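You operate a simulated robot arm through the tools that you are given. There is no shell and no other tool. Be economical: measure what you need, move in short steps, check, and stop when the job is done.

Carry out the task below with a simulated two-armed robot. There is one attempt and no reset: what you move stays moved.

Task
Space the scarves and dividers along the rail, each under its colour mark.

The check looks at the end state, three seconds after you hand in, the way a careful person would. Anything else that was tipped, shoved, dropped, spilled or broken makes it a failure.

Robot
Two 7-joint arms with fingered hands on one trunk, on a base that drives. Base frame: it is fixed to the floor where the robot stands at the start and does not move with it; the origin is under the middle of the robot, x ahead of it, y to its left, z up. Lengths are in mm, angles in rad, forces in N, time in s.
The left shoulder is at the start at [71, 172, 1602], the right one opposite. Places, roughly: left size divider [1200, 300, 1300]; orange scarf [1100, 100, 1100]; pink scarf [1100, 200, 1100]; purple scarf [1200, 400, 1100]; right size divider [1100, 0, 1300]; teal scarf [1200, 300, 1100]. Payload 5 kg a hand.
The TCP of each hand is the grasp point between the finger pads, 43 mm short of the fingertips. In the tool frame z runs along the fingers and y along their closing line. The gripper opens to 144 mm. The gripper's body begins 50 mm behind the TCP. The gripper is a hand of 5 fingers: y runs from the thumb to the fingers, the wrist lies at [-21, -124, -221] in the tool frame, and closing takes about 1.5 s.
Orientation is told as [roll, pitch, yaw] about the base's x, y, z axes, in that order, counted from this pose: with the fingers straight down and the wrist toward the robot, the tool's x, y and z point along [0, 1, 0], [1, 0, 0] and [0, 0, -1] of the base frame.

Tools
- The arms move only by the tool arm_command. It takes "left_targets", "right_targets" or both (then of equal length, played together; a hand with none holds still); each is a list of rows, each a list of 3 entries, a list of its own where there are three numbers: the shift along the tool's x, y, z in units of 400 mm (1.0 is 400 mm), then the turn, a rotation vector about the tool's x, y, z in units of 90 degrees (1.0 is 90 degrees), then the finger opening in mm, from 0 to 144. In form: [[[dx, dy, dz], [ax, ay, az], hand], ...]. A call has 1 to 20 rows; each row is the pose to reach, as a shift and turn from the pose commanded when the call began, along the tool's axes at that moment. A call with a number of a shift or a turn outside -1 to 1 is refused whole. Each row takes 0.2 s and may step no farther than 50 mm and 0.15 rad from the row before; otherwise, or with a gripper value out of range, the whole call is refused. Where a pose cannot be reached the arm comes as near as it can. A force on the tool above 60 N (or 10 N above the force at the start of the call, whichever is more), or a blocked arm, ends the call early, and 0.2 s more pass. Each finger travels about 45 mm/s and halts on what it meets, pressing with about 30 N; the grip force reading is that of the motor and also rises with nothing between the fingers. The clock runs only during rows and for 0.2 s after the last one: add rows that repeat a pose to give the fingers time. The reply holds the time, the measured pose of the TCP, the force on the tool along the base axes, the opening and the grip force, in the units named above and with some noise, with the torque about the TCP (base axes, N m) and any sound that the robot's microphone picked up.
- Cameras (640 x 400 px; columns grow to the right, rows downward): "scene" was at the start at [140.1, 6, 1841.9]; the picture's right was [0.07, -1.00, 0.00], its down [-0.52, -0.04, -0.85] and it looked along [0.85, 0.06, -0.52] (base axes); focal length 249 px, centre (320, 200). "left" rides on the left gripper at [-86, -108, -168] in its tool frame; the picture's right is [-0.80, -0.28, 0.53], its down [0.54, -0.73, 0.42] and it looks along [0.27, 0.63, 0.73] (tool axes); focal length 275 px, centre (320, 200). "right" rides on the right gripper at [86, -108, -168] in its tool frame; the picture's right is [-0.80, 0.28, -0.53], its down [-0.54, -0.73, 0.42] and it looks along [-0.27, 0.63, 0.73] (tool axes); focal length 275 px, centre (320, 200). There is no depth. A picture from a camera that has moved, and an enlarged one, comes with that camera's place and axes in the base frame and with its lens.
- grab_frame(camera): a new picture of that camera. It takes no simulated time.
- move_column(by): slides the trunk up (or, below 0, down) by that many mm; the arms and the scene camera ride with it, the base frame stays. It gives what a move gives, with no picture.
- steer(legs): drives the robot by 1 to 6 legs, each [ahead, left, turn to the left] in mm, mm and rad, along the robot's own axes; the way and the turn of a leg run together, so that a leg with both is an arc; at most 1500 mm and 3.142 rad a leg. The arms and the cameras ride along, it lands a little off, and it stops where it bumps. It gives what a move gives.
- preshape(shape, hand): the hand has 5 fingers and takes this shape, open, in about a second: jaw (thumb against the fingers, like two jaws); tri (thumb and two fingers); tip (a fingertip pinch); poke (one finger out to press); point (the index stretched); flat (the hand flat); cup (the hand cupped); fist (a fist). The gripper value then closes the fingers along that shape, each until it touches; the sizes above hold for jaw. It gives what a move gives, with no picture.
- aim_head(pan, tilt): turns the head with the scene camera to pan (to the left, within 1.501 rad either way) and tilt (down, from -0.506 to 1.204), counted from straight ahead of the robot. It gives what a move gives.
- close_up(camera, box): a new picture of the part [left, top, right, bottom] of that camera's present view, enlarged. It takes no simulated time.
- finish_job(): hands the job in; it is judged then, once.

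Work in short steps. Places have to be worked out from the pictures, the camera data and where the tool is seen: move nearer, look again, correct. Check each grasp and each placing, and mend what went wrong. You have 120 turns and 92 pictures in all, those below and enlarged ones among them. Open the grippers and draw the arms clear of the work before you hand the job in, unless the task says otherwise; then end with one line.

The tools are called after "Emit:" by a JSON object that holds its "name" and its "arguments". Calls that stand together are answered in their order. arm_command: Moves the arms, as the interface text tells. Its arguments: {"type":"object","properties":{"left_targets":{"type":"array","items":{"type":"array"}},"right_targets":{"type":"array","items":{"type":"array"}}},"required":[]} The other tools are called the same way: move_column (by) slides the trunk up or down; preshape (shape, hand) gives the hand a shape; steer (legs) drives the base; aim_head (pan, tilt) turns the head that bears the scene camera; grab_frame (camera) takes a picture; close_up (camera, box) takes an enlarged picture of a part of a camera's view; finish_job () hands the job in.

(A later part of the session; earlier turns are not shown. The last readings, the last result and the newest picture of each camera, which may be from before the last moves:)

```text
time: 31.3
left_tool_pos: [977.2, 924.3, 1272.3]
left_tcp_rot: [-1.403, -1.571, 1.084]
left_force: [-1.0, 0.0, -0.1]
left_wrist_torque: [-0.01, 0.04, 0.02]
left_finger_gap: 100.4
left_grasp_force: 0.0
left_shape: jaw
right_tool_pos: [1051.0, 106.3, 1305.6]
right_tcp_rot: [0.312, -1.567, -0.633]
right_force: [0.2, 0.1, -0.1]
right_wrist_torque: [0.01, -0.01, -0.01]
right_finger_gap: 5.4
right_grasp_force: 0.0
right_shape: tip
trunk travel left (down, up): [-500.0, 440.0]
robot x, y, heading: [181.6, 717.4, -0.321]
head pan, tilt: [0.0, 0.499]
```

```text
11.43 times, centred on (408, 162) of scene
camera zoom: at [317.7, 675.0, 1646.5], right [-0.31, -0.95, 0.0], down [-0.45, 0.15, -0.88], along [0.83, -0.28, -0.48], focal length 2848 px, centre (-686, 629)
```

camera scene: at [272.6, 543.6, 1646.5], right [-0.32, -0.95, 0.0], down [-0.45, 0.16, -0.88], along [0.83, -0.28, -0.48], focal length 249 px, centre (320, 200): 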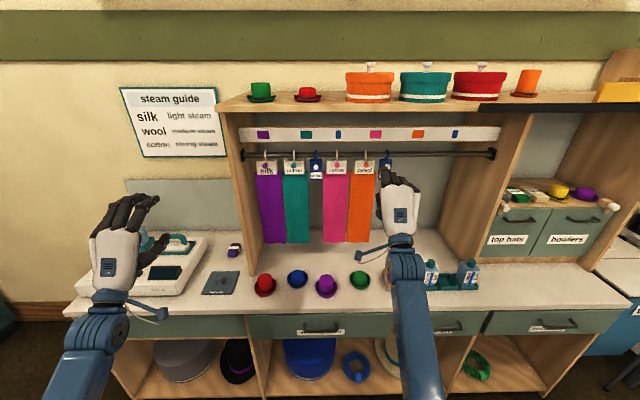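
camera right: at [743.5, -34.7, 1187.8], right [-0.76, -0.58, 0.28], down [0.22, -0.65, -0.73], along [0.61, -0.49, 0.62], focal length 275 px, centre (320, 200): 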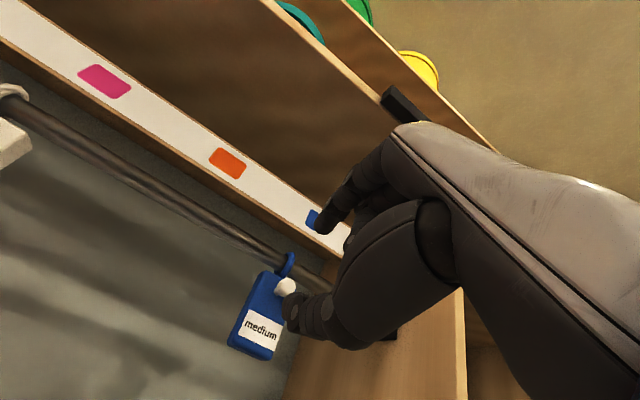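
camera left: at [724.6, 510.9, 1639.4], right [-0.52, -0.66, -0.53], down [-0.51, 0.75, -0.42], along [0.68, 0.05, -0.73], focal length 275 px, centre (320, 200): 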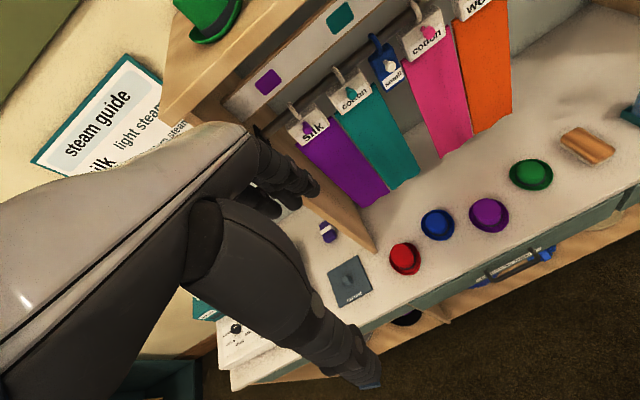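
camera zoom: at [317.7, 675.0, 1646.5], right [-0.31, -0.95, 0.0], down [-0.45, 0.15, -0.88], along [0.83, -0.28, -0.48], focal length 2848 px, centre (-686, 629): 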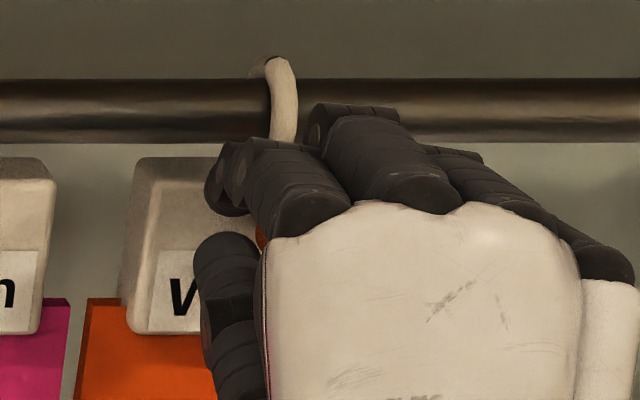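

The closed pinch is actually about 10 mm left of the TCP, so I overshot left. I'll reopen, shift right 25 mm and close again.

Emit:
{"name": "arm_command", "arguments": {"right_targets": [[[0, 0, 0], [0, 0, 0], 30], [[0, 0, 0], [0, 0, 0], 60], [[0, 0, 0], [0, 0, 0], 60], [[0, 0, 0], [0, 0, 0], 60], [[-0.03, 0, 0], [0, 0, 0], 60], [[-0.0625, 0, 0], [0, 0, 0], 60], [[-0.0625, 0, 0], [0, 0, 0], 40], [[-0.0625, 0, 0], [0, 0, 0], 20], [[-0.0625, 0, 0], [0, 0, 0], 5], [[-0.0625, 0, 0], [0, 0, 0], 5], [[-0.0625, 0, 0], [0, 0, 0], 5], [[-0.0625, 0, 0], [0, 0, 0], 5], [[-0.0625, 0, 0], [0, 0, 0], 5], [[-0.0625, 0, 0], [0, 0, 0], 5]]}}

Emit:
{"name": "close_up", "arguments": {"camera": "right", "box": [250, 180, 370, 300]}}

Emit:
{"name": "close_up", "arguments": {"camera": "scene", "box": [320, 110, 480, 210]}}

```text
time: 34.3
left_tool_pos: [977.3, 923.5, 1271.2]
left_tcp_rot: [-0.401, -1.568, 0.081]
left_force: [0.1, -0.3, -0.8]
left_wrist_torque: [0.03, -0.04, 0.03]
left_finger_gap: 100.2
left_grasp_force: 0.1
left_shape: jaw
right_tool_pos: [1045.3, 83.4, 1304.3]
right_tcp_rot: [0.248, -1.568, -0.569]
right_force: [2.9, -0.8, -2.3]
right_wrist_torque: [0.01, 0.08, -0.03]
right_finger_gap: 8.6
right_grasp_force: 29.7
right_shape: tip
trunk travel left (down, up): [-500.0, 440.0]
robot x, y, heading: [181.8, 722.1, -0.319]
head pan, tilt: [0.0, 0.499]
```

```text
3.33 times, centred on (310, 240) of right
camera zoom: at [913.2, 216.3, 1196.5], right [-0.76, -0.59, 0.29], down [0.23, -0.65, -0.73], along [0.61, -0.49, 0.62], focal length 918 px, centre (353, 67)
```

zoom: 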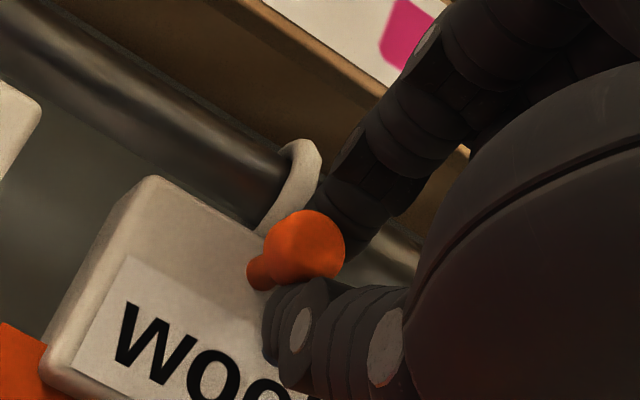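

```text
4.00 times, centred on (400, 160) of scene
camera zoom: at [318.8, 674.5, 1646.3], right [-0.31, -0.95, 0.0], down [-0.46, 0.15, -0.88], along [0.83, -0.28, -0.48], focal length 997 px, centre (0, 360)
```

zoom: 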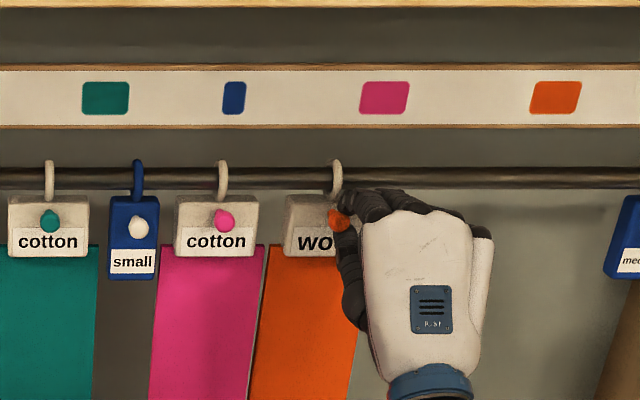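

Now it pinches only the right edge of the knob, about 10 mm too far right. I'll reopen, shift left 10 mm and close.

Emit:
{"name": "arm_command", "arguments": {"right_targets": [[[0, 0, 0], [0, 0, 0], 30], [[0, 0, 0], [0, 0, 0], 60], [[0, 0, 0], [0, 0, 0], 60], [[0, 0, 0], [0, 0, 0], 60], [[0.012, 0, 0], [0, 0, 0], 60], [[0.025, 0, 0], [0, 0, 0], 60], [[0.025, 0, 0], [0, 0, 0], 40], [[0.025, 0, 0], [0, 0, 0], 20], [[0.025, 0, 0], [0, 0, 0], 5], [[0.025, 0, 0], [0, 0, 0], 5], [[0.025, 0, 0], [0, 0, 0], 5], [[0.025, 0, 0], [0, 0, 0], 5], [[0.025, 0, 0], [0, 0, 0], 5], [[0.025, 0, 0], [0, 0, 0], 5]]}}

Emit:
{"name": "close_up", "arguments": {"camera": "right", "box": [250, 180, 370, 300]}}

Emit:
{"name": "close_up", "arguments": {"camera": "scene", "box": [320, 110, 480, 210]}}

```text
time: 37.3
left_tool_pos: [976.7, 923.2, 1271.6]
left_tcp_rot: [-0.353, -1.572, 0.033]
left_force: [0.0, 0.5, -0.6]
left_wrist_torque: [-0.02, 0.0, 0.02]
left_finger_gap: 100.2
left_grasp_force: 0.2
left_shape: jaw
right_tool_pos: [1047.8, 91.5, 1305.2]
right_tcp_rot: [0.25, -1.568, -0.569]
right_force: [0.5, 0.0, -4.2]
right_wrist_torque: [0.1, 0.16, -0.03]
right_finger_gap: 10.5
right_grasp_force: 30.5
right_shape: tip
trunk travel left (down, up): [-500.0, 440.0]
robot x, y, heading: [184.0, 719.5, -0.319]
head pan, tilt: [0.0, 0.499]
```

```text
3.33 times, centred on (310, 240) of right
camera zoom: at [915.9, 225.8, 1196.7], right [-0.76, -0.59, 0.29], down [0.23, -0.65, -0.73], along [0.61, -0.49, 0.62], focal length 918 px, centre (353, 67)
```

zoom: 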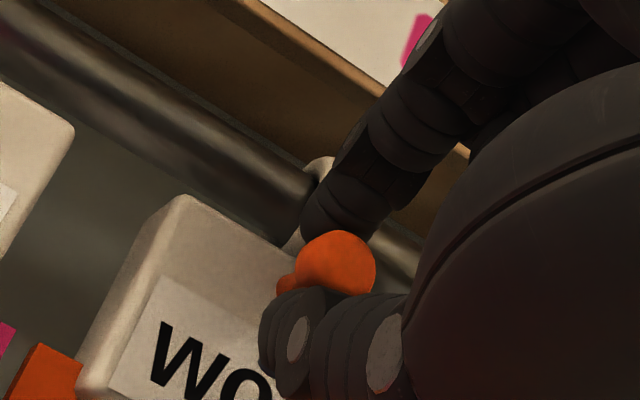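

```text
4.00 times, centred on (400, 160) of scene
camera zoom: at [318.7, 674.5, 1646.3], right [-0.31, -0.95, 0.0], down [-0.46, 0.15, -0.88], along [0.83, -0.28, -0.48], focal length 997 px, centre (0, 360)
```

zoom: 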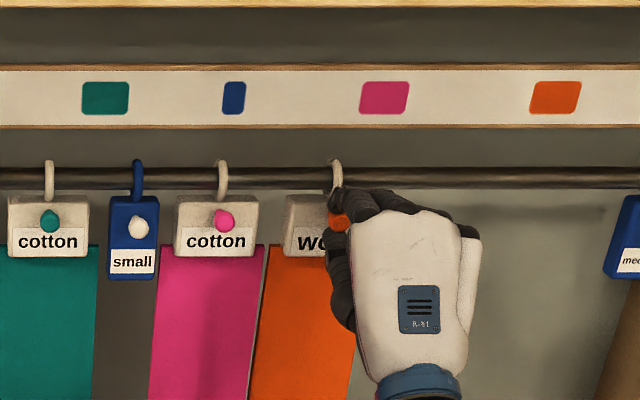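

Now gripped on the knob (10.5 mm, 30 N). Orange's hook needs about −184 mm, so I'll slide it.

Emit:
{"name": "arm_command", "arguments": {"right_targets": [[[-0.05, 0, 0], [0, 0, 0], 5], [[-0.11, 0, 0], [0, 0, 0], 5], [[-0.18, 0, 0], [0, 0, 0], 5], [[-0.25, 0, 0], [0, 0, 0], 5], [[-0.32, 0, 0], [0, 0, 0], 5], [[-0.38, 0, 0], [0, 0, 0], 5], [[-0.43, 0, 0], [0, 0, 0], 5], [[-0.46, 0, 0], [0, 0, 0], 5], [[-0.46, 0, 0], [0, 0, 0], 5]]}}

Emit:
{"name": "close_up", "arguments": {"camera": "scene", "box": [370, 110, 530, 210]}}

```text
time: 39.3
left_tool_pos: [979.2, 924.5, 1271.7]
left_tcp_rot: [-0.421, -1.571, 0.102]
left_force: [-0.4, -0.4, 0.4]
left_wrist_torque: [-0.01, 0.0, 0.03]
left_finger_gap: 100.2
left_grasp_force: 0.1
left_shape: jaw
right_tool_pos: [990.8, -84.7, 1304.4]
right_tcp_rot: [0.248, -1.568, -0.569]
right_force: [13.3, -5.0, 3.0]
right_wrist_torque: [0.0, -0.07, 0.02]
right_finger_gap: 10.2
right_grasp_force: 29.9
right_shape: tip
trunk travel left (down, up): [-500.0, 440.0]
robot x, y, heading: [188.1, 720.5, -0.317]
head pan, tilt: [0.0, 0.499]
```

```text
4.00 times, centred on (450, 160) of scene
camera zoom: at [319.7, 674.6, 1646.3], right [-0.31, -0.95, 0.0], down [-0.46, 0.15, -0.88], along [0.83, -0.28, -0.48], focal length 997 px, centre (-200, 360)
```

zoom: 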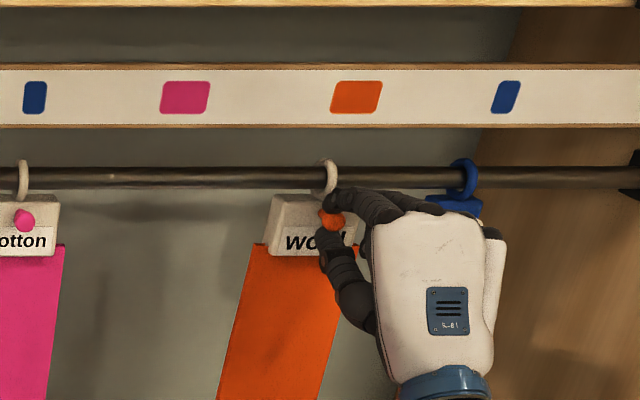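

Orange's hook is under its mark within a few mm. Release and retract.

Emit:
{"name": "arm_command", "arguments": {"right_targets": [[[0, 0, 0], [0, 0, 0], 30], [[0, 0, 0], [0, 0, 0], 60], [[0, 0, 0], [0, 0, 0], 60], [[0, 0, 0], [0, 0, 0], 60], [[0, 0, -0.07], [0, 0, 0], 60], [[0, 0, -0.15], [0, 0, 0], 60], [[0, 0, -0.25], [0, 0, 0], 60], [[0, 0, -0.25], [0, 0, 0], 60]]}}

Emit:
{"name": "steer", "arguments": {"legs": [[0, 110, 0]]}}

Emit:
{"name": "grab_frame", "arguments": {"camera": "scene"}}

Emit:
{"name": "close_up", "arguments": {"camera": "scene", "box": [310, 110, 470, 210]}}

```text
time: 41.1
left_tool_pos: [977.7, 924.7, 1272.4]
left_tcp_rot: [-0.689, -1.569, 0.369]
left_force: [0.2, -0.4, 0.4]
left_wrist_torque: [0.01, -0.02, -0.01]
left_finger_gap: 100.1
left_grasp_force: 0.1
left_shape: jaw
right_tool_pos: [893.1, -54.3, 1306.0]
right_tcp_rot: [0.197, -1.568, -0.517]
right_force: [0.7, -0.8, 0.5]
right_wrist_torque: [0.02, -0.02, 0.0]
right_finger_gap: 59.7
right_grasp_force: 0.1
right_shape: tip
trunk travel left (down, up): [-500.0, 440.0]
robot x, y, heading: [183.2, 721.7, -0.317]
head pan, tilt: [0.0, 0.499]
```

```text
time: 42.3
left_tool_pos: [1011.5, 1027.4, 1272.1]
left_tcp_rot: [-0.837, -1.57, 0.517]
left_force: [-0.3, -0.1, -0.2]
left_wrist_torque: [-0.04, -0.03, 0.0]
left_finger_gap: 100.0
left_grasp_force: 0.0
left_shape: jaw
right_tool_pos: [926.1, 49.8, 1307.2]
right_tcp_rot: [0.387, -1.567, -0.708]
right_force: [0.1, 0.5, 1.0]
right_wrist_torque: [0.03, -0.01, 0.0]
right_finger_gap: 59.5
right_grasp_force: 0.0
right_shape: tip
trunk travel left (down, up): [-500.0, 440.0]
robot x, y, heading: [218.5, 823.3, -0.321]
head pan, tilt: [0.0, 0.499]
```

```text
50 pictures are left
camera scene: at [352.2, 778.7, 1646.4], right [-0.31, -0.95, 0.0], down [-0.45, 0.15, -0.88], along [0.83, -0.28, -0.48], focal length 249 px, centre (320, 200)
```

scene: 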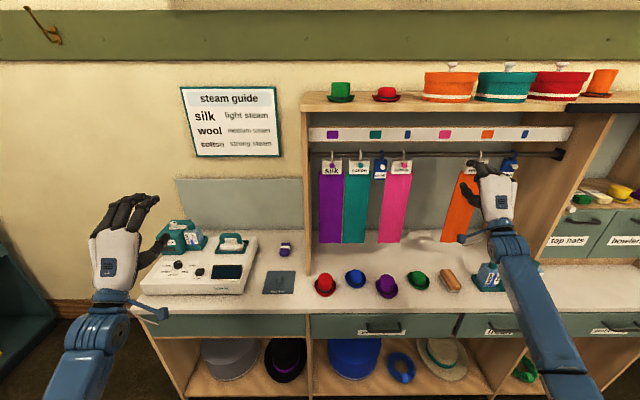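

```text
4.00 times, centred on (390, 160) of scene
camera zoom: at [352.2, 778.7, 1646.4], right [-0.31, -0.95, 0.0], down [-0.45, 0.15, -0.88], along [0.83, -0.28, -0.48], focal length 997 px, centre (40, 360)
```

zoom: 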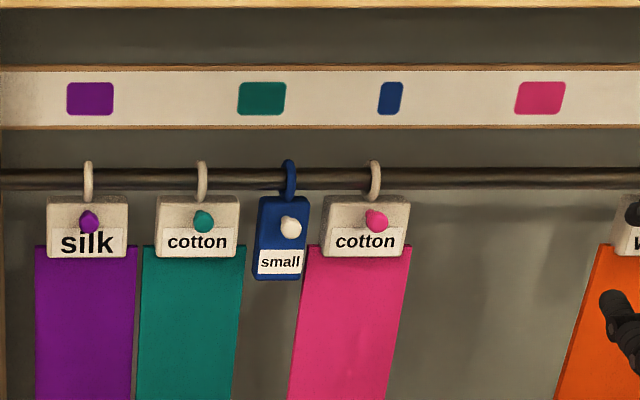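

Purple is confirmed aligned from nearly straight in front. Pink's knob is at l≈525 and needs −137 mm. I'll approach with the TCP offset of +3 that worked for orange.

Emit:
{"name": "arm_command", "arguments": {"right_targets": [[[0.1, 0, 0.01], [0, 0, 0], 60], [[0.2, 0, 0.02], [0, 0, 0], 60], [[0.3, 0, 0.03], [0, 0, 0], 60], [[0.4, 0, 0.04], [0, 0, 0], 60], [[0.4775, -0.004, 0.06], [0, 0, 0], 60], [[0.4775, -0.004, 0.13], [0, 0, 0], 60], [[0.4775, -0.004, 0.2], [0, 0, 0], 60], [[0.4775, -0.004, 0.2525], [0, 0, 0], 60], [[0.4775, -0.004, 0.2525], [0, 0, 0], 60]]}}

Emit:
{"name": "close_up", "arguments": {"camera": "right", "box": [200, 150, 400, 350]}}

```text
time: 44.3
left_tool_pos: [1010.5, 1027.9, 1272.4]
left_tcp_rot: [-2.139, -1.572, 1.817]
left_force: [0.1, -0.4, -0.2]
left_wrist_torque: [-0.01, -0.02, -0.05]
left_finger_gap: 100.3
left_grasp_force: 0.0
left_shape: jaw
right_tool_pos: [1086.4, 199.1, 1304.7]
right_tcp_rot: [0.406, -1.567, -0.726]
right_force: [-0.2, -0.2, 0.6]
right_wrist_torque: [-0.02, 0.02, 0.0]
right_finger_gap: 59.5
right_grasp_force: 0.0
right_shape: tip
trunk travel left (down, up): [-500.0, 440.0]
robot x, y, heading: [221.7, 822.3, -0.319]
head pan, tilt: [0.0, 0.499]
```

```text
2.00 times, centred on (300, 250) of right
camera zoom: at [954.9, 333.7, 1195.8], right [-0.76, -0.59, 0.28], down [0.23, -0.65, -0.73], along [0.61, -0.49, 0.62], focal length 551 px, centre (360, 100)
```

zoom: 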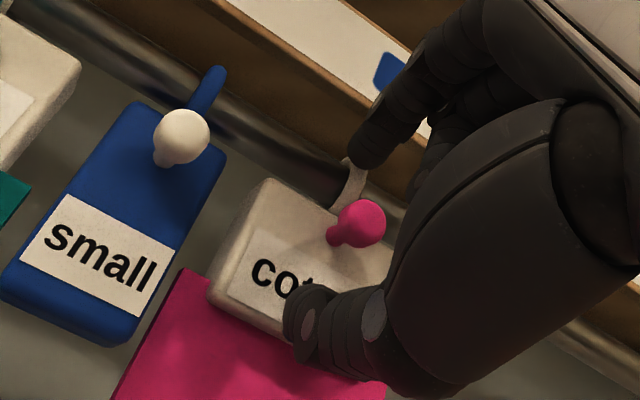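

Well placed, with the knob between index and thumb. Closing, then I'll check the grip.

Emit:
{"name": "arm_command", "arguments": {"right_targets": [[[0, 0, 0], [0, 0, 0], 40], [[0, 0, 0], [0, 0, 0], 20], [[0, 0, 0], [0, 0, 0], 5], [[0, 0, 0], [0, 0, 0], 5], [[0, 0, 0], [0, 0, 0], 5], [[0, 0, 0], [0, 0, 0], 5], [[0, 0, 0], [0, 0, 0], 5], [[0, 0, 0], [0, 0, 0], 5]]}}

Emit:
{"name": "close_up", "arguments": {"camera": "scene", "box": [310, 110, 470, 210]}}

```text
time: 46.1
left_tool_pos: [1012.9, 1026.9, 1270.8]
left_tcp_rot: [-0.501, -1.568, 0.179]
left_force: [-0.3, -0.1, 0.7]
left_wrist_torque: [0.02, -0.01, 0.02]
left_finger_gap: 100.2
left_grasp_force: 0.0
left_shape: jaw
right_tool_pos: [1088.2, 198.8, 1304.3]
right_tcp_rot: [0.184, -1.568, -0.505]
right_force: [8.7, -2.4, 0.3]
right_wrist_torque: [0.09, 0.01, 0.03]
right_finger_gap: 9.9
right_grasp_force: 29.7
right_shape: tip
trunk travel left (down, up): [-500.0, 440.0]
robot x, y, heading: [218.2, 821.5, -0.318]
head pan, tilt: [0.0, 0.499]
```

```text
4.00 times, centred on (390, 160) of scene
camera zoom: at [353.9, 778.9, 1646.3], right [-0.31, -0.95, 0.0], down [-0.46, 0.15, -0.88], along [0.83, -0.28, -0.48], focal length 997 px, centre (40, 360)
```

zoom: 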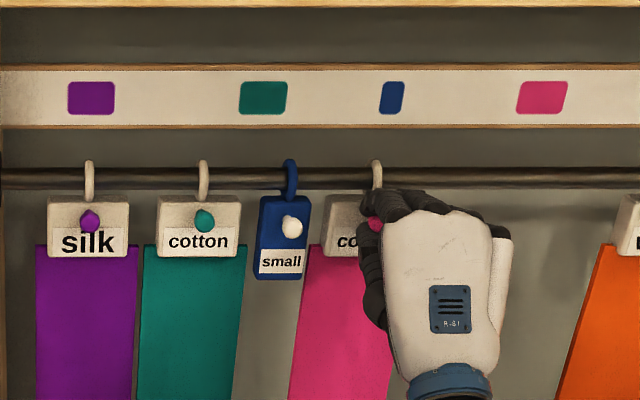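

Gripped. Sliding pink −136 mm.

Emit:
{"name": "arm_command", "arguments": {"right_targets": [[[-0.05, 0, 0], [0, 0, 0], 5], [[-0.11, 0, 0], [0, 0, 0], 5], [[-0.18, 0, 0], [0, 0, 0], 5], [[-0.25, 0, 0], [0, 0, 0], 5], [[-0.31, 0, 0], [0, 0, 0], 5], [[-0.34, 0, 0], [0, 0, 0], 5], [[-0.34, 0, 0], [0, 0, 0], 5]]}}

Emit:
{"name": "close_up", "arguments": {"camera": "scene", "box": [370, 110, 530, 210]}}

```text
time: 47.7
left_tool_pos: [1016.6, 1027.2, 1268.7]
left_tcp_rot: [-0.308, -1.568, -0.013]
left_force: [-0.3, 0.0, -0.8]
left_wrist_torque: [0.04, 0.02, 0.01]
left_finger_gap: 100.4
left_grasp_force: 0.1
left_shape: jaw
right_tool_pos: [1045.5, 70.8, 1302.7]
right_tcp_rot: [0.092, -1.565, -0.415]
right_force: [28.8, -9.2, 7.5]
right_wrist_torque: [-0.03, -0.19, 0.03]
right_finger_gap: 9.0
right_grasp_force: 30.3
right_shape: tip
trunk travel left (down, up): [-500.0, 440.0]
robot x, y, heading: [218.3, 824.1, -0.319]
head pan, tilt: [0.0, 0.499]
```

```text
4.00 times, centred on (450, 160) of scene
camera zoom: at [357.0, 778.4, 1646.1], right [-0.31, -0.95, 0.0], down [-0.46, 0.15, -0.88], along [0.83, -0.28, -0.48], focal length 997 px, centre (-200, 360)
```

zoom: 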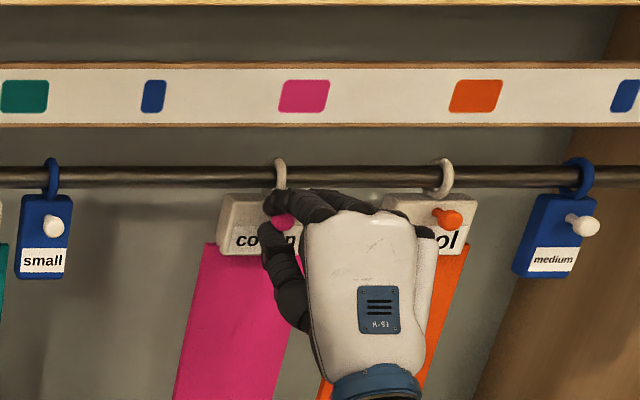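

Pink's hook is under its mark within about 2 mm. Release gently and retract.

Emit:
{"name": "arm_command", "arguments": {"right_targets": [[[0, 0, 0], [0, 0, 0], 20], [[0, 0, 0], [0, 0, 0], 40], [[0, 0, 0], [0, 0, 0], 60], [[0, 0, 0], [0, 0, 0], 60], [[0, 0, -0.07], [0, 0, 0], 60], [[0, 0, -0.15], [0, 0, 0], 60], [[0, 0, -0.25], [0, 0, 0], 60], [[0, 0, -0.25], [0, 0, 0], 60]]}}

Emit:
{"name": "steer", "arguments": {"legs": [[0, 80, 0]]}}

Emit:
{"name": "close_up", "arguments": {"camera": "scene", "box": [320, 110, 480, 210]}}

```text
time: 49.5
left_tool_pos: [1013.1, 1028.3, 1271.5]
left_tcp_rot: [-0.874, -1.569, 0.552]
left_force: [0.4, -0.7, -0.2]
left_wrist_torque: [-0.03, -0.04, -0.02]
left_finger_gap: 100.3
left_grasp_force: 0.0
left_shape: jaw
right_tool_pos: [945.5, 101.0, 1302.7]
right_tcp_rot: [0.16, -1.567, -0.478]
right_force: [-0.5, 0.1, 0.5]
right_wrist_torque: [-0.01, -0.05, -0.02]
right_finger_gap: 59.6
right_grasp_force: 0.0
right_shape: tip
trunk travel left (down, up): [-500.0, 440.0]
robot x, y, heading: [220.2, 820.2, -0.319]
head pan, tilt: [0.0, 0.499]
```

```text
time: 50.5
left_tool_pos: [1037.5, 1100.8, 1272.1]
left_tcp_rot: [1.511, -1.572, -1.833]
left_force: [0.5, -0.3, 0.8]
left_wrist_torque: [0.01, -0.02, 0.02]
left_finger_gap: 100.2
left_grasp_force: 0.0
left_shape: jaw
right_tool_pos: [968.6, 173.8, 1302.2]
right_tcp_rot: [0.535, -1.565, -0.857]
right_force: [-0.9, -0.5, 0.3]
right_wrist_torque: [0.02, 0.03, -0.01]
right_finger_gap: 59.8
right_grasp_force: 0.1
right_shape: tip
trunk travel left (down, up): [-500.0, 440.0]
robot x, y, heading: [240.2, 896.4, -0.323]
head pan, tilt: [0.0, 0.499]
```

```text
4.00 times, centred on (400, 160) of scene
camera zoom: at [376.5, 852.4, 1646.4], right [-0.32, -0.95, 0.0], down [-0.45, 0.15, -0.88], along [0.83, -0.28, -0.48], focal length 997 px, centre (0, 360)
```

zoom: 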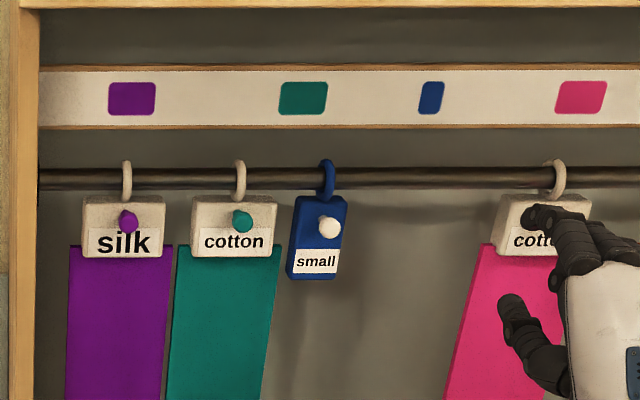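

The small divider's knob is at l≈609 and needs about −82 mm. Approaching it.

Emit:
{"name": "arm_command", "arguments": {"right_targets": [[[0.09, -0.005, 0.01], [0, 0, 0], 60], [[0.18, -0.01, 0.02], [0, 0, 0], 60], [[0.27, -0.0125, 0.03], [0, 0, 0], 60], [[0.36, -0.0125, 0.05], [0, 0, 0], 60], [[0.36, -0.0125, 0.12], [0, 0, 0], 60], [[0.36, -0.0125, 0.19], [0, 0, 0], 60], [[0.36, -0.0125, 0.248], [0, 0, 0], 60], [[0.36, -0.0125, 0.248], [0, 0, 0], 60]]}}

Emit:
{"name": "close_up", "arguments": {"camera": "right", "box": [200, 150, 400, 350]}}

```text
time: 52.3
left_tool_pos: [1036.1, 1100.8, 1272.2]
left_tcp_rot: [-2.173, -1.571, 1.851]
left_force: [-0.2, -0.3, 0.9]
left_wrist_torque: [0.03, 0.03, -0.02]
left_finger_gap: 100.0
left_grasp_force: 0.1
left_shape: jaw
right_tool_pos: [1109.6, 279.5, 1301.3]
right_tcp_rot: [0.386, -1.567, -0.709]
right_force: [-1.1, 1.0, 0.4]
right_wrist_torque: [0.01, 0.0, 0.01]
right_finger_gap: 59.7
right_grasp_force: 0.1
right_shape: tip
trunk travel left (down, up): [-500.0, 440.0]
robot x, y, heading: [241.8, 900.2, -0.317]
head pan, tilt: [0.0, 0.499]
```

```text
2.00 times, centred on (300, 250) of right
camera zoom: at [978.6, 413.0, 1191.5], right [-0.76, -0.59, 0.28], down [0.23, -0.65, -0.73], along [0.61, -0.49, 0.62], focal length 551 px, centre (360, 100)
```

zoom: 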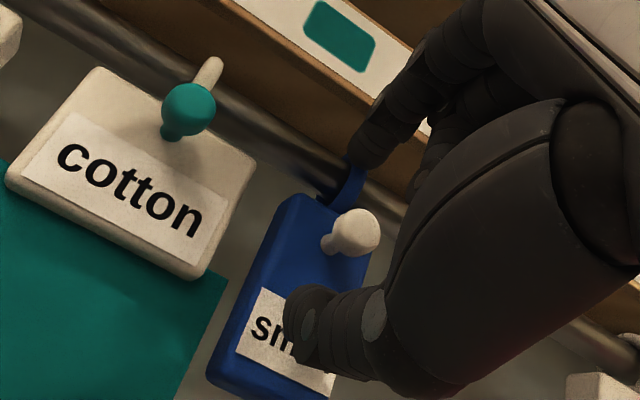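

Placement matches the pink grasp, but the knob is a few mm lower relative to the fingers. I'll drop 4 mm and close.

Emit:
{"name": "arm_command", "arguments": {"right_targets": [[[0.004, -0.01, 0], [0, 0, 0], 50], [[0.004, -0.01, 0], [0, 0, 0], 35], [[0.004, -0.01, 0], [0, 0, 0], 20], [[0.004, -0.01, 0], [0, 0, 0], 5], [[0.004, -0.01, 0], [0, 0, 0], 5], [[0.004, -0.01, 0], [0, 0, 0], 5], [[0.004, -0.01, 0], [0, 0, 0], 5], [[0.004, -0.01, 0], [0, 0, 0], 5], [[0.004, -0.01, 0], [0, 0, 0], 5]]}}

Emit:
{"name": "close_up", "arguments": {"camera": "scene", "box": [320, 110, 480, 210]}}

```text
time: 54.3
left_tool_pos: [1037.7, 1100.1, 1271.4]
left_tcp_rot: [-1.192, -1.568, 0.869]
left_force: [0.0, 0.5, 0.0]
left_wrist_torque: [0.02, 0.02, 0.0]
left_finger_gap: 100.2
left_grasp_force: 0.0
left_shape: jaw
right_tool_pos: [1109.2, 281.5, 1294.5]
right_tcp_rot: [0.207, -1.567, -0.532]
right_force: [4.9, -0.9, 2.1]
right_wrist_torque: [-0.04, -0.06, 0.02]
right_finger_gap: 9.8
right_grasp_force: 30.0
right_shape: tip
trunk travel left (down, up): [-500.0, 440.0]
robot x, y, heading: [241.7, 901.0, -0.324]
head pan, tilt: [0.0, 0.499]
```

```text
4.00 times, centred on (400, 160) of scene
camera zoom: at [377.5, 854.1, 1646.4], right [-0.32, -0.95, 0.0], down [-0.45, 0.15, -0.88], along [0.83, -0.28, -0.48], focal length 997 px, centre (0, 360)
```

zoom: 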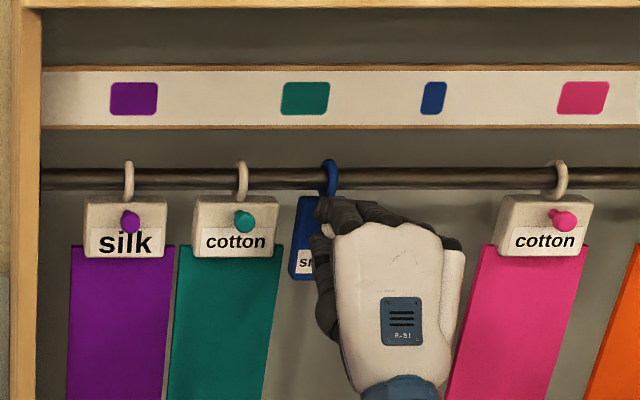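

Gripped. Sliding the small divider −82 mm.

Emit:
{"name": "arm_command", "arguments": {"right_targets": [[[-0.05, 0, 0], [0, 0, 0], 5], [[-0.11, 0, 0], [0, 0, 0], 5], [[-0.17, 0, 0], [0, 0, 0], 5], [[-0.205, 0, 0], [0, 0, 0], 5], [[-0.205, 0, 0], [0, 0, 0], 5], [[-0.205, 0, 0], [0, 0, 0], 20], [[-0.205, 0, 0], [0, 0, 0], 40], [[-0.205, 0, 0], [0, 0, 0], 60], [[-0.205, 0, 0], [0, 0, 0], 60], [[-0.205, 0, -0.07], [0, 0, 0], 60], [[-0.205, 0, -0.15], [0, 0, 0], 60], [[-0.205, 0, -0.25], [0, 0, 0], 60], [[-0.205, 0, -0.25], [0, 0, 0], 60]]}}

Emit:
{"name": "steer", "arguments": {"legs": [[0, 60, 0]]}}

Emit:
{"name": "close_up", "arguments": {"camera": "scene", "box": [330, 110, 490, 210]}}

```text
time: 57.1
left_tool_pos: [1037.6, 1100.9, 1272.5]
left_tcp_rot: [-0.936, -1.568, 0.617]
left_force: [0.6, -0.6, 0.5]
left_wrist_torque: [-0.01, 0.0, 0.0]
left_finger_gap: 100.1
left_grasp_force: 0.1
left_shape: jaw
right_tool_pos: [989.8, 238.5, 1289.7]
right_tcp_rot: [0.206, -1.566, -0.53]
right_force: [1.2, -0.1, 0.8]
right_wrist_torque: [0.0, -0.01, 0.01]
right_finger_gap: 59.7
right_grasp_force: 0.0
right_shape: tip
trunk travel left (down, up): [-500.0, 440.0]
robot x, y, heading: [241.2, 896.9, -0.322]
head pan, tilt: [0.0, 0.499]
```

```text
time: 58.1
left_tool_pos: [1055.0, 1149.8, 1273.3]
left_tcp_rot: [1.718, -1.569, -2.046]
left_force: [0.4, -0.5, 0.1]
left_wrist_torque: [-0.02, 0.01, 0.1]
left_finger_gap: 100.1
left_grasp_force: 0.0
left_shape: jaw
right_tool_pos: [1003.9, 284.9, 1289.7]
right_tcp_rot: [0.797, -1.566, -1.122]
right_force: [-0.8, -0.7, -0.7]
right_wrist_torque: [-0.01, 0.0, 0.08]
right_finger_gap: 59.4
right_grasp_force: 0.1
right_shape: tip
trunk travel left (down, up): [-500.0, 440.0]
robot x, y, heading: [259.7, 952.5, -0.324]
head pan, tilt: [0.0, 0.499]
```

```text
4.00 times, centred on (410, 160) of scene
camera zoom: at [393.6, 903.9, 1646.5], right [-0.32, -0.95, 0.0], down [-0.45, 0.16, -0.88], along [0.83, -0.28, -0.48], focal length 997 px, centre (-40, 360)
```

zoom: 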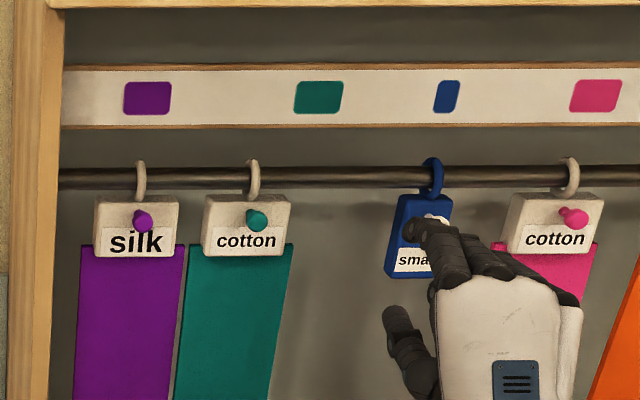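

Recalibrating the hook/mark depth ratio from purple, which is seen from both sides, gives 1.04. By that, pink is good, small is maybe 3 mm off, orange about 5 mm left and medium about 12 mm left. I'll do teal first, then look straight on at the others.

Emit:
{"name": "arm_command", "arguments": {"right_targets": [[[0.08, 0.012, 0.01], [0, 0, 0], 60], [[0.16, 0.025, 0.02], [0, 0, 0], 60], [[0.24, 0.038, 0.03], [0, 0, 0], 60], [[0.28, 0.038, 0.05], [0, 0, 0], 60], [[0.28, 0.038, 0.12], [0, 0, 0], 60], [[0.28, 0.038, 0.19], [0, 0, 0], 60], [[0.28, 0.038, 0.25], [0, 0, 0], 60], [[0.28, 0.038, 0.25], [0, 0, 0], 60]]}}

Emit:
{"name": "close_up", "arguments": {"camera": "right", "box": [200, 150, 400, 350]}}

```text
time: 59.9
left_tool_pos: [1055.2, 1153.6, 1272.1]
left_tcp_rot: [-2.135, -1.568, 1.808]
left_force: [0.1, -0.2, 0.6]
left_wrist_torque: [0.01, 0.01, -0.01]
left_finger_gap: 100.3
left_grasp_force: 0.0
left_shape: jaw
right_tool_pos: [1135.6, 363.4, 1304.7]
right_tcp_rot: [0.23, -1.565, -0.557]
right_force: [0.7, 0.4, 0.4]
right_wrist_torque: [-0.01, -0.03, 0.03]
right_finger_gap: 59.6
right_grasp_force: 0.1
right_shape: tip
trunk travel left (down, up): [-500.0, 440.0]
robot x, y, heading: [259.0, 953.2, -0.325]
head pan, tilt: [0.0, 0.499]
```

```text
2.00 times, centred on (300, 250) of right
camera zoom: at [1003.8, 498.4, 1196.3], right [-0.76, -0.58, 0.28], down [0.22, -0.65, -0.73], along [0.61, -0.49, 0.62], focal length 551 px, centre (360, 100)
```

zoom: 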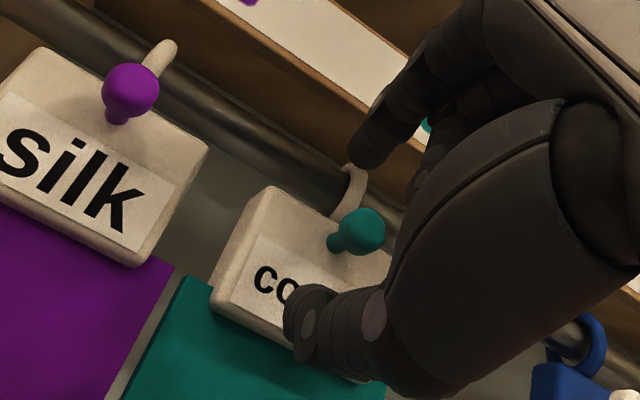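

Well placed. Closing on teal.

Emit:
{"name": "arm_command", "arguments": {"right_targets": [[[0, -0.004, 0], [0, 0, 0], 50], [[0, -0.004, 0], [0, 0, 0], 35], [[0, -0.004, 0], [0, 0, 0], 20], [[0, -0.004, 0], [0, 0, 0], 5], [[0, -0.004, 0], [0, 0, 0], 5], [[0, -0.004, 0], [0, 0, 0], 5], [[0, -0.004, 0], [0, 0, 0], 5], [[0, -0.004, 0], [0, 0, 0], 5], [[0, -0.004, 0], [0, 0, 0], 5]]}}

Emit:
{"name": "close_up", "arguments": {"camera": "scene", "box": [330, 110, 490, 210]}}

```text
time: 61.9
left_tool_pos: [1054.9, 1152.3, 1273.5]
left_tcp_rot: [-1.756, -1.569, 1.429]
left_force: [0.8, 0.8, -0.3]
left_wrist_torque: [-0.01, 0.01, 0.04]
left_finger_gap: 99.9
left_grasp_force: 0.1
left_shape: jaw
right_tool_pos: [1135.3, 363.0, 1303.4]
right_tcp_rot: [0.169, -1.568, -0.495]
right_force: [0.1, 0.3, -0.2]
right_wrist_torque: [0.0, -0.01, -0.02]
right_finger_gap: 8.4
right_grasp_force: 30.0
right_shape: tip
trunk travel left (down, up): [-500.0, 440.0]
robot x, y, heading: [262.0, 961.0, -0.324]
head pan, tilt: [0.0, 0.499]
```

```text
4.00 times, centred on (410, 160) of scene
camera zoom: at [395.1, 908.2, 1646.4], right [-0.32, -0.95, 0.0], down [-0.45, 0.15, -0.88], along [0.83, -0.28, -0.48], focal length 997 px, centre (-40, 360)
```

zoom: 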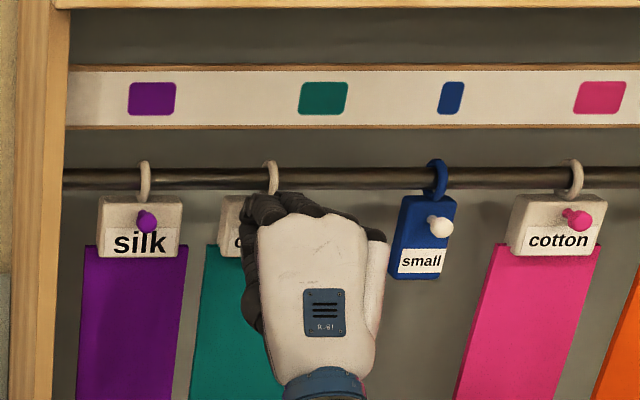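

Gripped. The closing pulled teal about 12 mm right, so −37 mm remains. Sliding, then I'll check before release.

Emit:
{"name": "arm_command", "arguments": {"right_targets": [[[-0.05, 0, 0], [0, 0, 0], 5], [[-0.0915, 0, 0], [0, 0, 0], 5], [[-0.0915, 0, 0], [0, 0, 0], 5]]}}

Emit:
{"name": "close_up", "arguments": {"camera": "scene", "box": [330, 110, 490, 210]}}

```text
time: 62.7
left_tool_pos: [1056.2, 1155.5, 1270.7]
left_tcp_rot: [-1.679, -1.568, 1.352]
left_force: [0.4, 1.2, 0.4]
left_wrist_torque: [0.0, 0.03, -0.02]
left_finger_gap: 100.3
left_grasp_force: 0.1
left_shape: jaw
right_tool_pos: [1125.9, 331.1, 1302.5]
right_tcp_rot: [0.132, -1.566, -0.458]
right_force: [0.4, -0.2, 0.1]
right_wrist_torque: [-0.03, 0.0, 0.0]
right_finger_gap: 8.0
right_grasp_force: 30.4
right_shape: tip
trunk travel left (down, up): [-500.0, 440.0]
robot x, y, heading: [259.1, 956.4, -0.322]
head pan, tilt: [0.0, 0.499]
```

```text
4.00 times, centred on (410, 160) of scene
camera zoom: at [395.4, 908.9, 1646.4], right [-0.32, -0.95, 0.0], down [-0.45, 0.15, -0.88], along [0.83, -0.28, -0.48], focal length 997 px, centre (-40, 360)
```

zoom: 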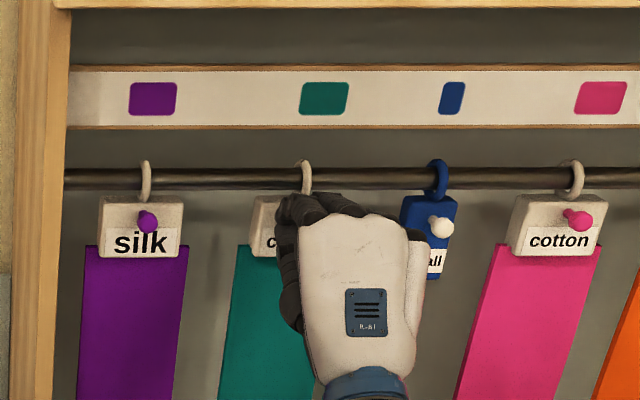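

Teal still needs about 3 mm. I'll nudge it, release and retract, then drive right for a straight-on check.

Emit:
{"name": "arm_command", "arguments": {"right_targets": [[[-0.009, 0, 0], [0, 0, 0], 5], [[-0.009, 0, 0], [0, 0, 0], 5], [[-0.009, 0, 0], [0, 0, 0], 20], [[-0.009, 0, 0], [0, 0, 0], 40], [[-0.009, 0, 0], [0, 0, 0], 60], [[-0.009, 0, 0], [0, 0, 0], 60], [[-0.009, 0, -0.07], [0, 0, 0], 60], [[-0.009, 0, -0.15], [0, 0, 0], 60], [[-0.009, 0, -0.25], [0, 0, 0], 60], [[-0.009, 0, -0.35], [0, 0, 0], 60]]}}

Emit:
{"name": "steer", "arguments": {"legs": [[0, -370, 0.005]]}}

Emit:
{"name": "close_up", "arguments": {"camera": "scene", "box": [240, 110, 400, 210]}}

```text
time: 64.9
left_tool_pos: [1053.6, 1153.9, 1274.8]
left_tcp_rot: [-2.752, -1.568, 2.426]
left_force: [-0.3, 0.1, 0.4]
left_wrist_torque: [0.03, 0.01, 0.0]
left_finger_gap: 100.4
left_grasp_force: 0.1
left_shape: jaw
right_tool_pos: [990.6, 374.0, 1306.4]
right_tcp_rot: [0.208, -1.568, -0.533]
right_force: [-0.4, 0.6, 0.8]
right_wrist_torque: [0.01, 0.08, -0.05]
right_finger_gap: 59.6
right_grasp_force: 0.1
right_shape: tip
trunk travel left (down, up): [-500.0, 440.0]
robot x, y, heading: [260.4, 952.5, -0.326]
head pan, tilt: [0.0, 0.499]
```

```text
time: 67.2
left_tool_pos: [938.3, 810.6, 1271.6]
left_tcp_rot: [-1.733, -1.57, 1.413]
left_force: [-0.1, 0.8, 0.9]
left_wrist_torque: [-0.01, -0.03, 0.0]
left_finger_gap: 100.2
left_grasp_force: 0.1
left_shape: jaw
right_tool_pos: [879.9, 30.3, 1305.5]
right_tcp_rot: [0.121, -1.566, -0.441]
right_force: [-0.1, 0.5, -0.4]
right_wrist_torque: [0.0, -0.02, -0.06]
right_finger_gap: 59.8
right_grasp_force: 0.0
right_shape: tip
trunk travel left (down, up): [-500.0, 440.0]
robot x, y, heading: [147.9, 606.9, -0.321]
head pan, tilt: [0.0, 0.499]
```

```text
4.00 times, centred on (320, 160) of scene
camera zoom: at [279.4, 561.7, 1646.5], right [-0.31, -0.95, 0.0], down [-0.45, 0.15, -0.88], along [0.83, -0.28, -0.48], focal length 997 px, centre (320, 360)
```

zoom: 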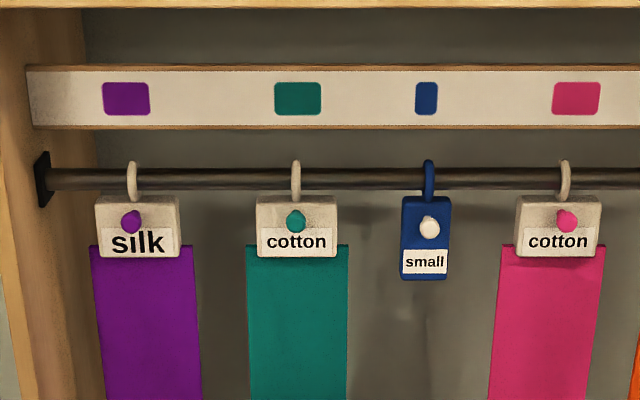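

Teal, pink and purple are within about 3 mm, and small is about 5 mm right. Now I'll drive right to look at orange and medium straight on.

Emit:
{"name": "steer", "arguments": {"legs": [[0, -420, 0]]}}

Emit:
{"name": "grab_frame", "arguments": {"camera": "scene"}}

Emit:
{"name": "close_up", "arguments": {"camera": "scene", "box": [240, 110, 400, 210]}}

```text
time: 69.8
left_tool_pos: [807.3, 409.0, 1270.9]
left_tcp_rot: [-1.554, -1.569, 1.228]
left_force: [0.2, -0.7, 0.0]
left_wrist_torque: [0.02, 0.01, 0.02]
left_finger_gap: 100.4
left_grasp_force: 0.0
left_shape: jaw
right_tool_pos: [742.5, -370.6, 1305.0]
right_tcp_rot: [0.157, -1.566, -0.485]
right_force: [0.4, 0.1, -0.4]
right_wrist_torque: [0.0, -0.03, -0.05]
right_finger_gap: 59.6
right_grasp_force: 0.0
right_shape: tip
trunk travel left (down, up): [-500.0, 440.0]
robot x, y, heading: [12.5, 210.7, -0.326]
head pan, tilt: [0.0, 0.499]
```

```text
37 pictures are left
camera scene: at [146.8, 165.2, 1646.4], right [-0.32, -0.95, 0.0], down [-0.45, 0.15, -0.88], along [0.83, -0.28, -0.48], focal length 249 px, centre (320, 200)
```

scene: 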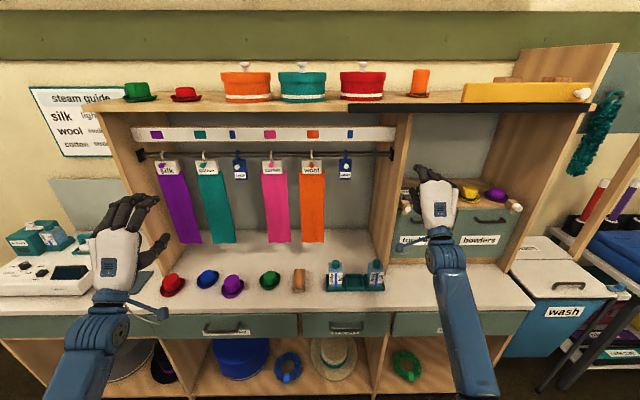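

```text
4.00 times, centred on (320, 160) of scene
camera zoom: at [146.8, 165.2, 1646.4], right [-0.32, -0.95, 0.0], down [-0.45, 0.15, -0.88], along [0.83, -0.28, -0.48], focal length 997 px, centre (320, 360)
```

zoom: 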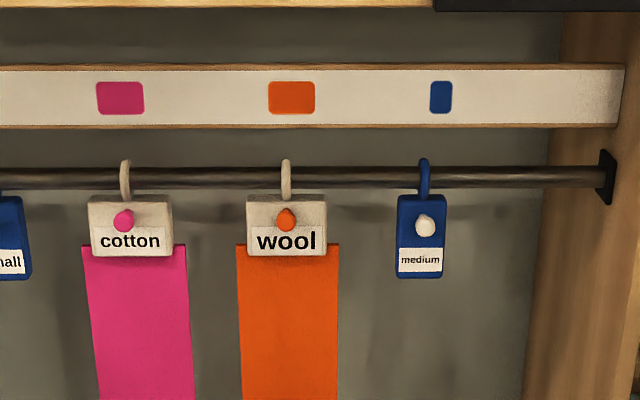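

Seen straight on, orange is about 6 mm left and medium about 12 mm left of their marks, while pink is good. I'll drive left 260 mm so the right hand can reach both, and fix them.

Emit:
{"name": "steer", "arguments": {"legs": [[0, 260, 0.007]]}}

Emit:
{"name": "close_up", "arguments": {"camera": "scene", "box": [320, 110, 480, 210]}}

```text
time: 71.7
left_tool_pos: [889.2, 663.8, 1272.9]
left_tcp_rot: [-1.72, -1.57, 1.398]
left_force: [0.1, -0.8, -0.5]
left_wrist_torque: [-0.01, -0.02, -0.01]
left_finger_gap: 100.1
left_grasp_force: 0.1
left_shape: jaw
right_tool_pos: [830.5, -117.4, 1305.6]
right_tcp_rot: [0.35, -1.566, -0.675]
right_force: [-1.3, 1.0, -1.4]
right_wrist_torque: [0.01, 0.02, 0.03]
right_finger_gap: 59.7
right_grasp_force: 0.1
right_shape: tip
trunk travel left (down, up): [-500.0, 440.0]
robot x, y, heading: [97.8, 457.7, -0.32]
head pan, tilt: [0.0, 0.499]
```

```text
4.00 times, centred on (400, 160) of scene
camera zoom: at [230.8, 415.4, 1646.5], right [-0.32, -0.95, 0.0], down [-0.45, 0.15, -0.88], along [0.83, -0.28, -0.48], focal length 997 px, centre (0, 360)
```

zoom: 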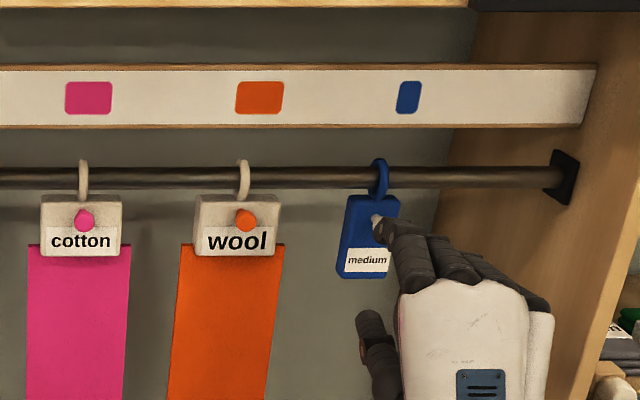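

Medium's knob is at l≈102 and needs about −13 mm. Approaching to grasp it.

Emit:
{"name": "arm_command", "arguments": {"right_targets": [[[-0.1, -0.02, 0.04], [0, 0, 0], 60], [[-0.108, -0.026, 0.12], [0, 0, 0], 60], [[-0.108, -0.026, 0.2], [0, 0, 0], 60], [[-0.108, -0.026, 0.28], [0, 0, 0], 60], [[-0.108, -0.026, 0.3485], [0, 0, 0], 60], [[-0.108, -0.026, 0.3485], [0, 0, 0], 60]]}}

Emit:
{"name": "close_up", "arguments": {"camera": "right", "box": [200, 150, 400, 350]}}

```text
time: 73.1
left_tool_pos: [889.2, 663.7, 1272.6]
left_tcp_rot: [-2.303, -1.569, 1.982]
left_force: [0.1, 0.1, 0.3]
left_wrist_torque: [0.0, 0.04, 0.01]
left_finger_gap: 100.1
left_grasp_force: 0.0
left_shape: jaw
right_tool_pos: [948.3, -204.2, 1293.4]
right_tcp_rot: [0.385, -1.57, -0.709]
right_force: [-0.7, -0.7, -0.4]
right_wrist_torque: [0.02, -0.01, -0.01]
right_finger_gap: 59.8
right_grasp_force: 0.1
right_shape: tip
trunk travel left (down, up): [-500.0, 440.0]
robot x, y, heading: [96.3, 462.5, -0.321]
head pan, tilt: [0.0, 0.499]
```

```text
2.00 times, centred on (300, 250) of right
camera zoom: at [817.2, -69.2, 1184.5], right [-0.76, -0.59, 0.28], down [0.23, -0.65, -0.73], along [0.61, -0.49, 0.62], focal length 551 px, centre (360, 100)
```

zoom: 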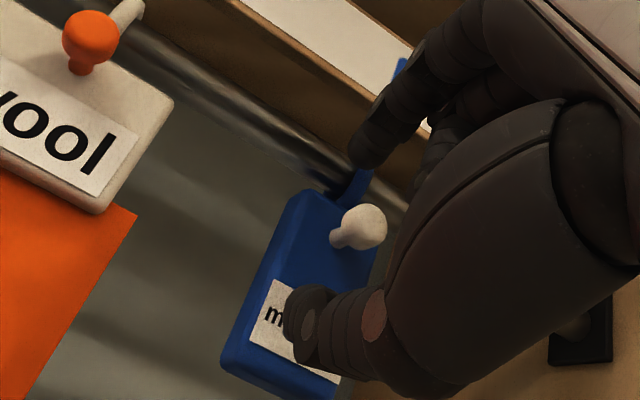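

Good placement. Closing.

Emit:
{"name": "arm_command", "arguments": {"right_targets": [[[0, 0, 0], [0, 0, 0], 50], [[0, 0, 0], [0, 0, 0], 35], [[0, 0, 0], [0, 0, 0], 20], [[0, 0, 0], [0, 0, 0], 5], [[0, 0, 0], [0, 0, 0], 5], [[0, 0, 0], [0, 0, 0], 5], [[0, 0, 0], [0, 0, 0], 5], [[0, 0, 0], [0, 0, 0], 5], [[0, 0, 0], [0, 0, 0], 5]]}}

Emit:
{"name": "close_up", "arguments": {"camera": "scene", "box": [320, 110, 480, 210]}}

```text
time: 75.1
left_tool_pos: [890.2, 664.3, 1271.8]
left_tcp_rot: [-1.773, -1.57, 1.453]
left_force: [-0.2, -0.1, -0.6]
left_wrist_torque: [0.0, -0.01, 0.04]
left_finger_gap: 100.3
left_grasp_force: 0.2
left_shape: jaw
right_tool_pos: [949.1, -203.0, 1293.2]
right_tcp_rot: [0.195, -1.566, -0.517]
right_force: [0.5, 0.7, 2.2]
right_wrist_torque: [-0.05, -0.07, 0.0]
right_finger_gap: 5.4
right_grasp_force: 0.0
right_shape: tip
trunk travel left (down, up): [-500.0, 440.0]
robot x, y, heading: [94.9, 461.2, -0.323]
head pan, tilt: [0.0, 0.499]
```

```text
4.00 times, centred on (400, 160) of scene
camera zoom: at [230.8, 416.5, 1646.5], right [-0.32, -0.95, 0.0], down [-0.45, 0.15, -0.88], along [0.83, -0.28, -0.48], focal length 997 px, centre (0, 360)
```

zoom: 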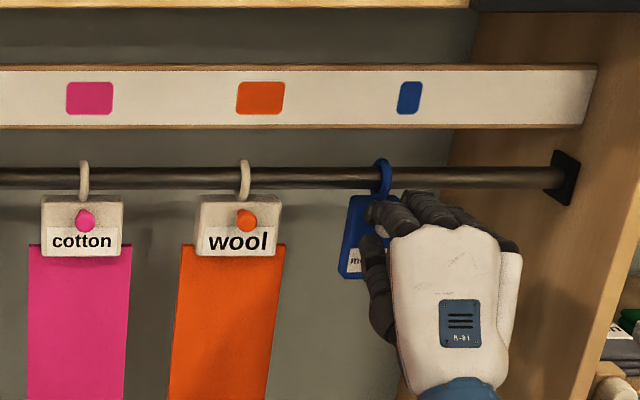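

Not gripped; the knob slipped just right of the pinch. Reopen, shift right 8 mm and close.

Emit:
{"name": "arm_command", "arguments": {"right_targets": [[[0, 0, 0], [0, 0, 0], 30], [[0, 0, 0], [0, 0, 0], 60], [[0, 0, 0], [0, 0, 0], 60], [[0, 0, 0], [0, 0, 0], 60], [[-0.02, 0, 0], [0, 0, 0], 60], [[-0.02, 0, 0], [0, 0, 0], 45], [[-0.02, 0, 0], [0, 0, 0], 30], [[-0.02, 0, 0], [0, 0, 0], 15], [[-0.02, 0, 0], [0, 0, 0], 5], [[-0.02, 0, 0], [0, 0, 0], 5], [[-0.02, 0, 0], [0, 0, 0], 5], [[-0.02, 0, 0], [0, 0, 0], 5], [[-0.02, 0, 0], [0, 0, 0], 5]]}}

Emit:
{"name": "close_up", "arguments": {"camera": "scene", "box": [320, 110, 480, 210]}}

```text
time: 77.9
left_tool_pos: [890.7, 664.6, 1271.5]
left_tcp_rot: [-2.013, -1.57, 1.693]
left_force: [0.5, -1.3, -0.3]
left_wrist_torque: [-0.02, 0.01, -0.03]
left_finger_gap: 100.3
left_grasp_force: 0.0
left_shape: jaw
right_tool_pos: [945.2, -209.6, 1293.9]
right_tcp_rot: [0.261, -1.567, -0.582]
right_force: [0.3, -0.5, 5.1]
right_wrist_torque: [-0.07, -0.26, 0.02]
right_finger_gap: 7.0
right_grasp_force: 29.6
right_shape: tip
trunk travel left (down, up): [-500.0, 440.0]
robot x, y, heading: [97.6, 463.9, -0.322]
head pan, tilt: [0.0, 0.499]
```

```text
4.00 times, centred on (400, 160) of scene
camera zoom: at [230.4, 416.8, 1646.6], right [-0.32, -0.95, 0.0], down [-0.45, 0.15, -0.88], along [0.83, -0.28, -0.48], focal length 997 px, centre (0, 360)
```

zoom: 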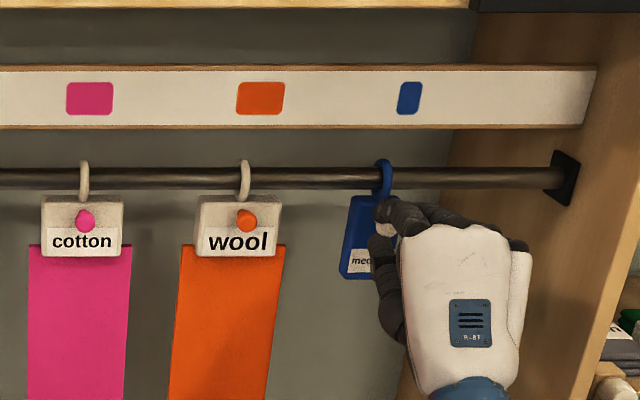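

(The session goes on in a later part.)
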